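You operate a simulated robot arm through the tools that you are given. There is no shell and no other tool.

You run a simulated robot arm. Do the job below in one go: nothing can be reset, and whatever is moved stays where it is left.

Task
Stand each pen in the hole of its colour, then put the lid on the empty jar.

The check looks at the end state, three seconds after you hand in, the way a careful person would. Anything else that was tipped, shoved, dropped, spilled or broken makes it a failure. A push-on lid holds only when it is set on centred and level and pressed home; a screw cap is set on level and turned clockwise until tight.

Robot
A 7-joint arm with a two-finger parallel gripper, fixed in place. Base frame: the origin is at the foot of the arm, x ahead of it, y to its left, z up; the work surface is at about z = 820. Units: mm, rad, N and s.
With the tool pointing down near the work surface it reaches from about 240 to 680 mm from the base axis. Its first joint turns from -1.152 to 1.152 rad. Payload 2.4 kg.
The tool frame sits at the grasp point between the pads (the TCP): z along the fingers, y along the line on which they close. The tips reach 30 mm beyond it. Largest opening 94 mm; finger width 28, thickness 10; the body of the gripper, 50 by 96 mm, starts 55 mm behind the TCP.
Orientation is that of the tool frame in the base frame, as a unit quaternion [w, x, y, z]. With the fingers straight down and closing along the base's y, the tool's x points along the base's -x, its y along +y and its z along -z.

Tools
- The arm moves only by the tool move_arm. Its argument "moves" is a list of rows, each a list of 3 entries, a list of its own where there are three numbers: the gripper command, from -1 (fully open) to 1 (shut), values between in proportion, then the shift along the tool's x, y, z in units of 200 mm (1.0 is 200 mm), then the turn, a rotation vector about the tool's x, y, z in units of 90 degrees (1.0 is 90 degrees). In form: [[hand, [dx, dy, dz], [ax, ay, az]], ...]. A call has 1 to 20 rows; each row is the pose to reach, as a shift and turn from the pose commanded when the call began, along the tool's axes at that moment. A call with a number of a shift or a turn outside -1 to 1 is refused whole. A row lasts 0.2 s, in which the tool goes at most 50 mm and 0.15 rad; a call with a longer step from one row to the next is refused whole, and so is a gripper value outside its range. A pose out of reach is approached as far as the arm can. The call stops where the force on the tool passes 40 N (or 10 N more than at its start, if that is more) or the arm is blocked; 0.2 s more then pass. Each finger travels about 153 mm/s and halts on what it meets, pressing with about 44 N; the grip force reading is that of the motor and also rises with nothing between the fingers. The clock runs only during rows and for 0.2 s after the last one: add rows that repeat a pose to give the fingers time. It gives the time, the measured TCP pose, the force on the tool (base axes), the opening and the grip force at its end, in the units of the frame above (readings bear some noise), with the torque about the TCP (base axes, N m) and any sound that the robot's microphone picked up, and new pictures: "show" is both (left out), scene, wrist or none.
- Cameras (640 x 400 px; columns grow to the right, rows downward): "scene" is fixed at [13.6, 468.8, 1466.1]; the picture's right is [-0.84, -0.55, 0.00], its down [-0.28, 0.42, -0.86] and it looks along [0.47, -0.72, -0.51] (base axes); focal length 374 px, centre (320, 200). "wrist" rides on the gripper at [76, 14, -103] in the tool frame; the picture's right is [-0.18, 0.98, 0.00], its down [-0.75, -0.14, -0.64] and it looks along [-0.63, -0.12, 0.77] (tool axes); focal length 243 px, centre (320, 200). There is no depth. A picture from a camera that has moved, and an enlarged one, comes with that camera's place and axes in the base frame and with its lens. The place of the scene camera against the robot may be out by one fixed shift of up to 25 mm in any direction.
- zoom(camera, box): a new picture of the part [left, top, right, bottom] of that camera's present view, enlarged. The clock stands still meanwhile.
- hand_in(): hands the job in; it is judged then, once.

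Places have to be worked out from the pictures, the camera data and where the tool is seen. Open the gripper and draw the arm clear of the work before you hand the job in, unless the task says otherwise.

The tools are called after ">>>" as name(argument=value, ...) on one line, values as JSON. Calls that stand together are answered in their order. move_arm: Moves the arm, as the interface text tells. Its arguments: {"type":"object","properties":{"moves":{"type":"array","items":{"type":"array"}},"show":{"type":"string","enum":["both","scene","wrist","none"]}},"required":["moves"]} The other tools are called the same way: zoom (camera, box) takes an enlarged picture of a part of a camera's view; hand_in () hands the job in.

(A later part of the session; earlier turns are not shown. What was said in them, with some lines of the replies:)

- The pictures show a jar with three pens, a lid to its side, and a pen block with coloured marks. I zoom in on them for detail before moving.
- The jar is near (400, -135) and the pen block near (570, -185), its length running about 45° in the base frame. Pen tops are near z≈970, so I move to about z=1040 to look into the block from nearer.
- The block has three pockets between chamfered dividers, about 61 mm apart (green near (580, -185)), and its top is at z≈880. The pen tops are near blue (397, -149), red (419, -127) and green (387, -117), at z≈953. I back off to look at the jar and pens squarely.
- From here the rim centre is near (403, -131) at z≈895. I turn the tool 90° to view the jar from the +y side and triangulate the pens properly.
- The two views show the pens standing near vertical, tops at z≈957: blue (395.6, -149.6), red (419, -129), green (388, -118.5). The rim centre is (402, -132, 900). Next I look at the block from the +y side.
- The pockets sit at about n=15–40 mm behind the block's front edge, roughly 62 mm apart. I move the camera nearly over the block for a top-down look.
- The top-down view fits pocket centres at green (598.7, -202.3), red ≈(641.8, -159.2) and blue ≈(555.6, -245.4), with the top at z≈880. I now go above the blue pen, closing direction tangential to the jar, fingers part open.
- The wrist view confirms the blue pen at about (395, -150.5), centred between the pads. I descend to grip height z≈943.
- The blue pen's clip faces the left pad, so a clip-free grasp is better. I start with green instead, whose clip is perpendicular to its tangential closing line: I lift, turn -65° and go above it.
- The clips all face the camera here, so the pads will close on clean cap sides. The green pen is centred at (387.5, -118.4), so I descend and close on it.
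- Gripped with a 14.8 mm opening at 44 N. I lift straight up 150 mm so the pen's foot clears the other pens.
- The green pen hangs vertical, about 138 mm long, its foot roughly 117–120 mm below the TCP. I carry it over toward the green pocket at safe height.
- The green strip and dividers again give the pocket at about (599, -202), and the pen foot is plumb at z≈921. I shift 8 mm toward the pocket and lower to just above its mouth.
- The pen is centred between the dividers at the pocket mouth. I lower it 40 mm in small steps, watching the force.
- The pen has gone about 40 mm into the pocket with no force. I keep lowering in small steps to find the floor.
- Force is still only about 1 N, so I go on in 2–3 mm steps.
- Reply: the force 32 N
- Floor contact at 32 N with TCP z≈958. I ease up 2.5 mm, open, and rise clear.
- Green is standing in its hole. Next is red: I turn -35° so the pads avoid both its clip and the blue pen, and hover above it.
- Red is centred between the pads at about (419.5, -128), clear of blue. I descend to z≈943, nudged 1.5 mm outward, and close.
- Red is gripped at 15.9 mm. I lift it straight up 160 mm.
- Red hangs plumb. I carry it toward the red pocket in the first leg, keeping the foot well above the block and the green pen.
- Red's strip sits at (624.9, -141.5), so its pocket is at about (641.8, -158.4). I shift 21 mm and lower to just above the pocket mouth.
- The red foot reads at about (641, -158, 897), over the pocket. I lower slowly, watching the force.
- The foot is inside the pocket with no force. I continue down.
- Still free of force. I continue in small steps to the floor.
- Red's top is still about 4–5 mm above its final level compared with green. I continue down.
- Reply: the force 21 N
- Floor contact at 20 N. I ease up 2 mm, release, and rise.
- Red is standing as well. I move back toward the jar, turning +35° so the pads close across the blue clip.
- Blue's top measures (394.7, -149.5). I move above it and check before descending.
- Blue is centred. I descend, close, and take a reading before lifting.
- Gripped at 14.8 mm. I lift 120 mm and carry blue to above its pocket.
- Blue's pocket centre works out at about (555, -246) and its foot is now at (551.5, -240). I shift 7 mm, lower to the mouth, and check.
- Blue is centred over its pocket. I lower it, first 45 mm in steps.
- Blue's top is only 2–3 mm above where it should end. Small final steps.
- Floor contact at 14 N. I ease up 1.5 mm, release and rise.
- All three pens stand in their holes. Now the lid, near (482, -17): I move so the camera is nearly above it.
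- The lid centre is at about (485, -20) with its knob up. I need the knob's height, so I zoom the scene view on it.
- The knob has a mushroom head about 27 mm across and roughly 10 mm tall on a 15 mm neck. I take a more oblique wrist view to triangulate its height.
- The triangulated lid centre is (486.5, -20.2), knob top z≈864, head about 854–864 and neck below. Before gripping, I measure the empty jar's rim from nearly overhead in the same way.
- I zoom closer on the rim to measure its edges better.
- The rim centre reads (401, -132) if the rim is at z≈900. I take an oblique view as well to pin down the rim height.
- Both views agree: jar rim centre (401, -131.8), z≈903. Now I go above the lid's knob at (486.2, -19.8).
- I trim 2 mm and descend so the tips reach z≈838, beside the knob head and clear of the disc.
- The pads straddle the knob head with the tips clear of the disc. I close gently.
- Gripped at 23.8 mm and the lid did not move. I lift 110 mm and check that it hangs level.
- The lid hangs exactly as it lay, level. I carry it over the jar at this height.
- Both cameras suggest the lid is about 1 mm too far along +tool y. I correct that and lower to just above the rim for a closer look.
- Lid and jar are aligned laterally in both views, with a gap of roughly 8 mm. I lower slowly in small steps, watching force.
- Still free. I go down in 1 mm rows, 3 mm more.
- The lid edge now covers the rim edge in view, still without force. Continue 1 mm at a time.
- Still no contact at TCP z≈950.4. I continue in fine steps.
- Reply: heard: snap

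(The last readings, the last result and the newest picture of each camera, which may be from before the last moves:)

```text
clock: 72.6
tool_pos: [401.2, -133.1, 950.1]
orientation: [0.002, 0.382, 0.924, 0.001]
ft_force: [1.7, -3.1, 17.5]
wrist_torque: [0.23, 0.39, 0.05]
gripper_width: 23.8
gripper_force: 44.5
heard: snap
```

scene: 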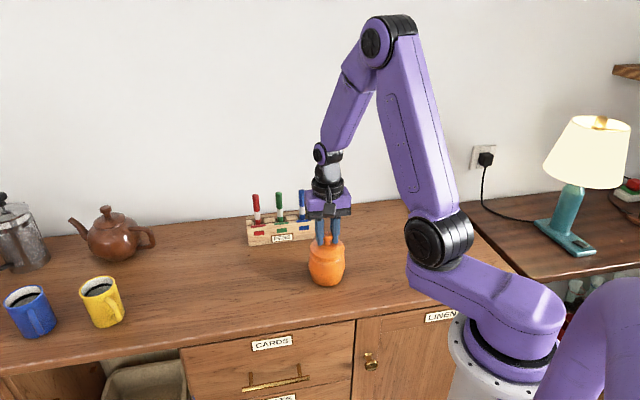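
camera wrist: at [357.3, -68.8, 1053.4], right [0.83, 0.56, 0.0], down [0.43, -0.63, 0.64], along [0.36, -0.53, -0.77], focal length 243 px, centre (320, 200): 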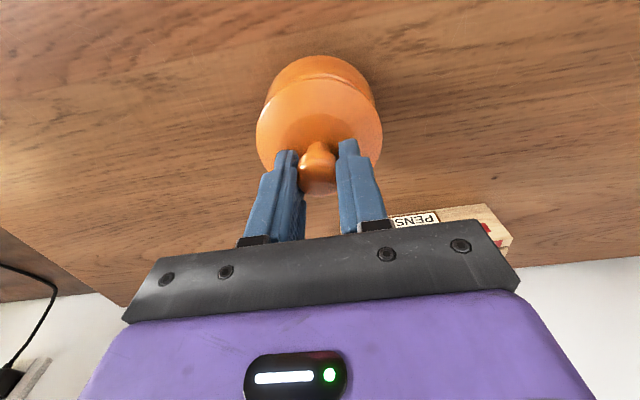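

A snap was heard at 17.5 N. I look at how the lid sits.

>>> zoom(camera="scene", box=[295, 220, 360, 290])

>>> zoom(camera="wrist", box=[240, 40, 400, 180])

```text
5.71 times, centred on (328, 255) of scene
camera zoom: at [13.4, 468.8, 1466.1], right [-0.84, -0.55, 0.0], down [-0.28, 0.42, -0.86], along [0.47, -0.72, -0.51], focal length 2139 px, centre (277, -114)
```

zoom: 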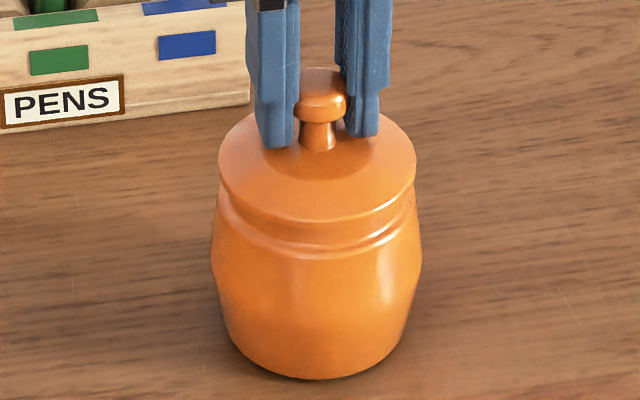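

```text
2.86 times, centred on (320, 110) of wrist
camera zoom: at [357.9, -69.3, 1050.9], right [0.83, 0.56, 0.0], down [0.43, -0.63, 0.64], along [0.37, -0.53, -0.76], focal length 693 px, centre (320, 457)
```

zoom: 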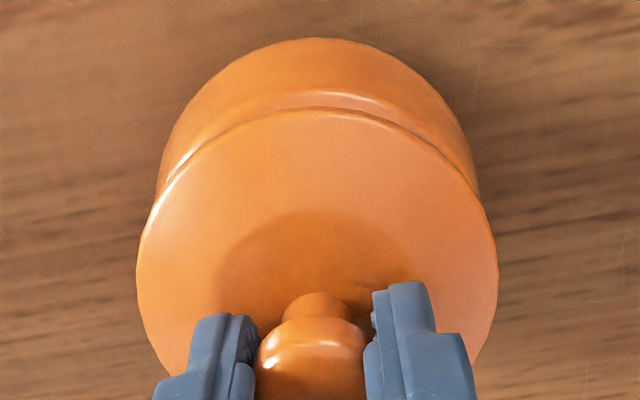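

The lid sits flush and level. I press slightly further to make sure it is home.

>>> move_arm(moves=[[1, [0, 0, 0.003], [0, 0, 0]], [1, [0, 0, 0.006], [0, 0, 0]]], show="none")

```text
clock: 73.2
tool_pos: [401.7, -134.8, 948.5]
orientation: [0.003, 0.383, 0.924, 0.0]
ft_force: [2.4, -5.9, 29.0]
wrist_torque: [0.0, 0.07, -0.01]
gripper_width: 24.0
gripper_force: 44.1
```

Force rose to 29 N with no torque, so the lid is firmly seated. I ease off the load, open, and rise.

>>> move_arm(moves=[[1, [0, 0, -0.006], [0, 0, 0]], [1, [0, 0, -0.011], [0, 0, 0]], [0.5, [0, 0, -0.011], [0, 0, 0]], [0.1, [0, 0, -0.011], [0, 0, 0]], [-0.2, [0, 0, -0.011], [0, 0, 0]], [-0.2, [0, 0, -0.011], [0, 0, 0]], [-0.2, [0, 0, -0.08], [0, 0, 0]], [-0.2, [0, 0, -0.2], [0, 0, 0]], [-0.2, [0, 0, -0.35], [0, 0, 0]], [-0.2, [0, 0, -0.35], [0, 0, 0]]])

>>> zoom(camera="scene", box=[235, 170, 365, 295])

>>> zoom(camera="wrist", box=[240, 40, 400, 180])

```text
clock: 75.4
tool_pos: [401.3, -133.4, 1017.6]
orientation: [0.0, 0.383, 0.924, 0.0]
ft_force: [0.6, -0.2, -1.1]
wrist_torque: [0.0, 0.05, -0.01]
gripper_width: 56.2
gripper_force: 0.1
camera wrist: at [357.5, -68.4, 1119.0], right [0.83, 0.56, 0.0], down [0.43, -0.63, 0.64], along [0.36, -0.53, -0.77], focal length 243 px, centre (320, 200)
```

scene: 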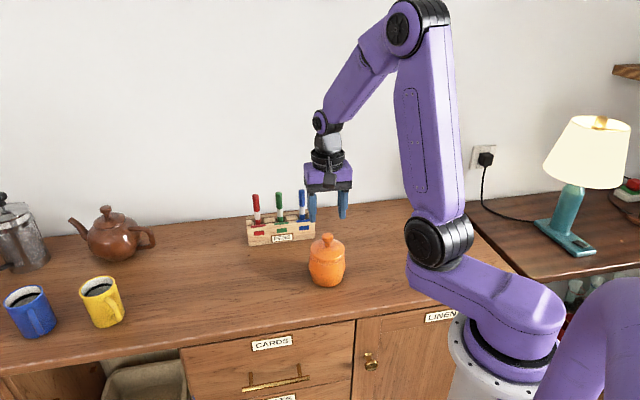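
wrist: 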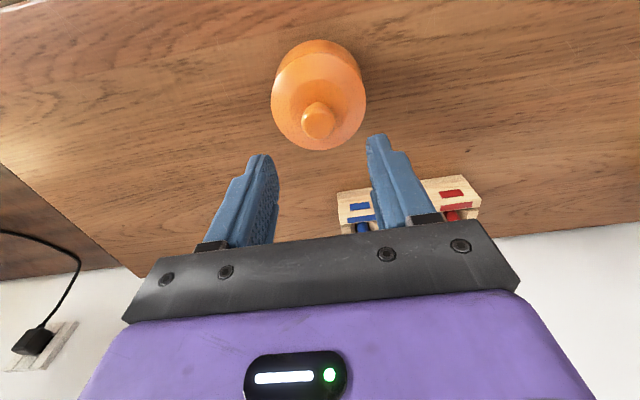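

```text
3.20 times, centred on (300, 232) of scene
camera zoom: at [13.6, 468.8, 1466.1], right [-0.84, -0.55, 0.0], down [-0.28, 0.42, -0.86], along [0.47, -0.72, -0.51], focal length 1198 px, centre (384, 96)
```

zoom: 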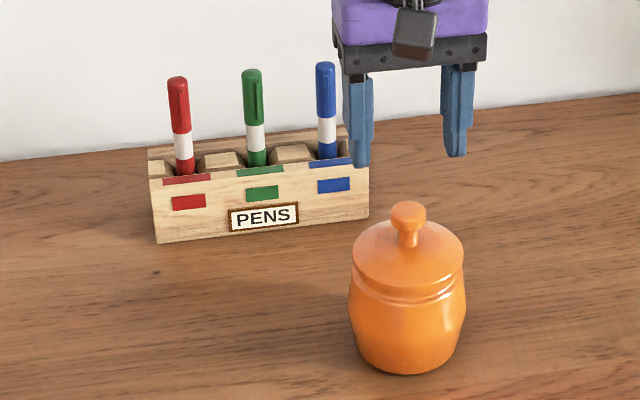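

```text
2.86 times, centred on (320, 110) of wrist
camera zoom: at [357.5, -68.4, 1119.0], right [0.83, 0.56, 0.0], down [0.43, -0.63, 0.64], along [0.36, -0.53, -0.77], focal length 693 px, centre (320, 457)
```

zoom: 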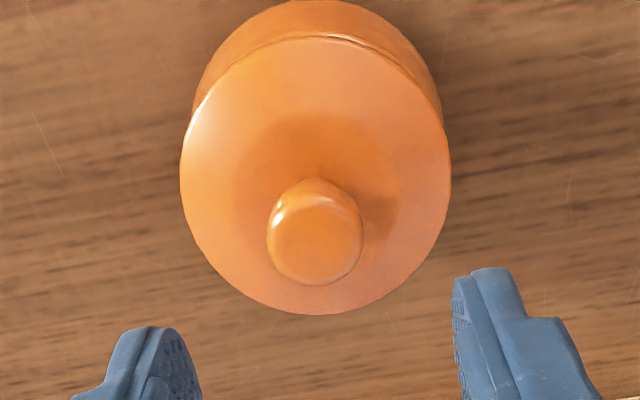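

The lid is on and the pens stand. I retreat upward and toward the base, then check all of it once more.

>>> move_arm(moves=[[-0.5, [0, 0, -0.15], [0, 0, 0]], [-1, [0.05, -0.05, -0.35], [0, 0, 0]], [-1, [0.15, -0.1, -0.5], [0, 0, 0]], [-1, [0.3, -0.2, -0.6], [0, 0, 0]], [-1, [0.42, -0.28, -0.6], [0, 0, 0]], [-1, [0.42, -0.28, -0.6], [0, 0, 0]]])

>>> zoom(camera="scene", box=[295, 225, 360, 290])

>>> zoom(camera="scene", box=[235, 180, 325, 256])

```text
clock: 76.8
tool_pos: [301.5, -113.4, 1135.9]
orientation: [-0.001, 0.382, 0.924, 0.0]
ft_force: [0.6, -0.1, -0.2]
wrist_torque: [-0.01, 0.04, 0.02]
gripper_width: 93.9
gripper_force: 0.0
camera wrist: at [257.3, -48.3, 1239.2], right [0.83, 0.56, 0.0], down [0.43, -0.63, 0.64], along [0.36, -0.53, -0.77], focal length 243 px, centre (320, 200)
```

scene: 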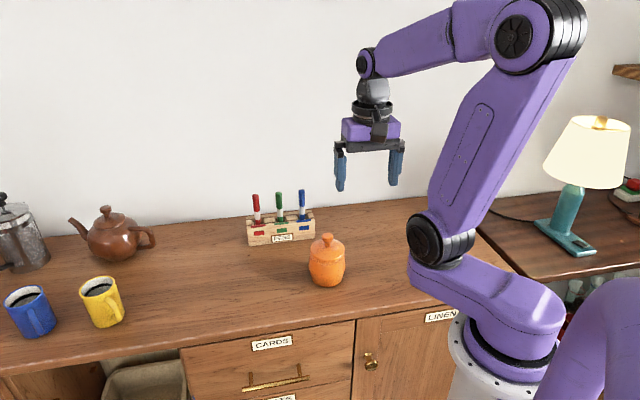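
wrist: 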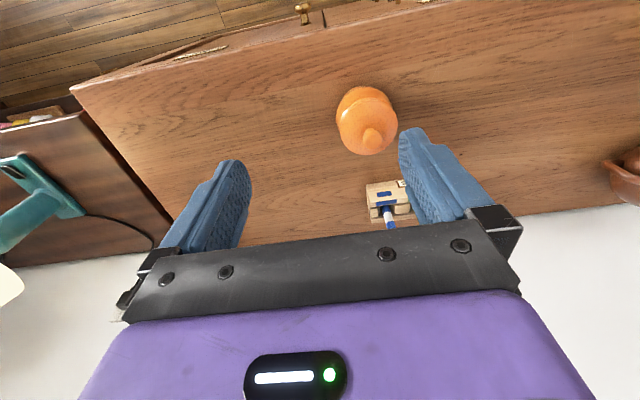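

```text
6.15 times, centred on (328, 258) of scene
camera zoom: at [13.6, 468.8, 1466.1], right [-0.84, -0.55, 0.0], down [-0.28, 0.42, -0.86], along [0.47, -0.72, -0.51], focal length 2304 px, centre (274, -154)
```

zoom: 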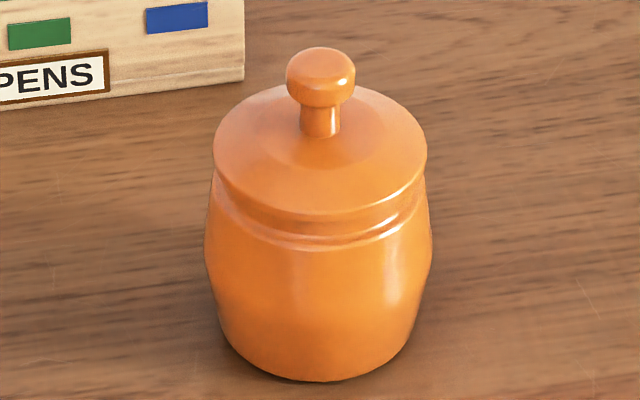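

```text
5.26 times, centred on (280, 218) of scene
camera zoom: at [13.6, 468.8, 1466.1], right [-0.84, -0.55, 0.0], down [-0.28, 0.42, -0.86], along [0.47, -0.72, -0.51], focal length 1970 px, centre (530, 105)
```

zoom: 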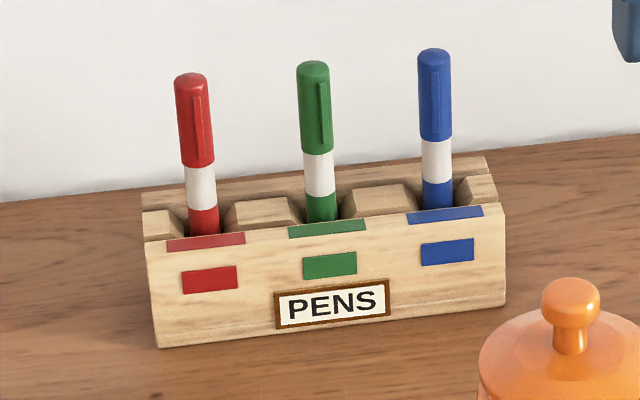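

The lid sits centred, level and snapped on. The three pens stand at even height in their matching holes, nothing else moved, and the gripper is open and clear, so I hand in.

>>> hand_in()

```text
The job is handed in.
```

The job is handed in. The red, green and blue pens each stand in the hole of their colour. The lid is on the emptied jar, centred and level.

I heard a snap as the lid went on. Pressing it to about 29 N afterwards showed no sideways load, so I judge it fully home. The last pictures before hand-in show nothing else moved. The gripper is open and the arm is clear of the work. I don't have the result of the check.
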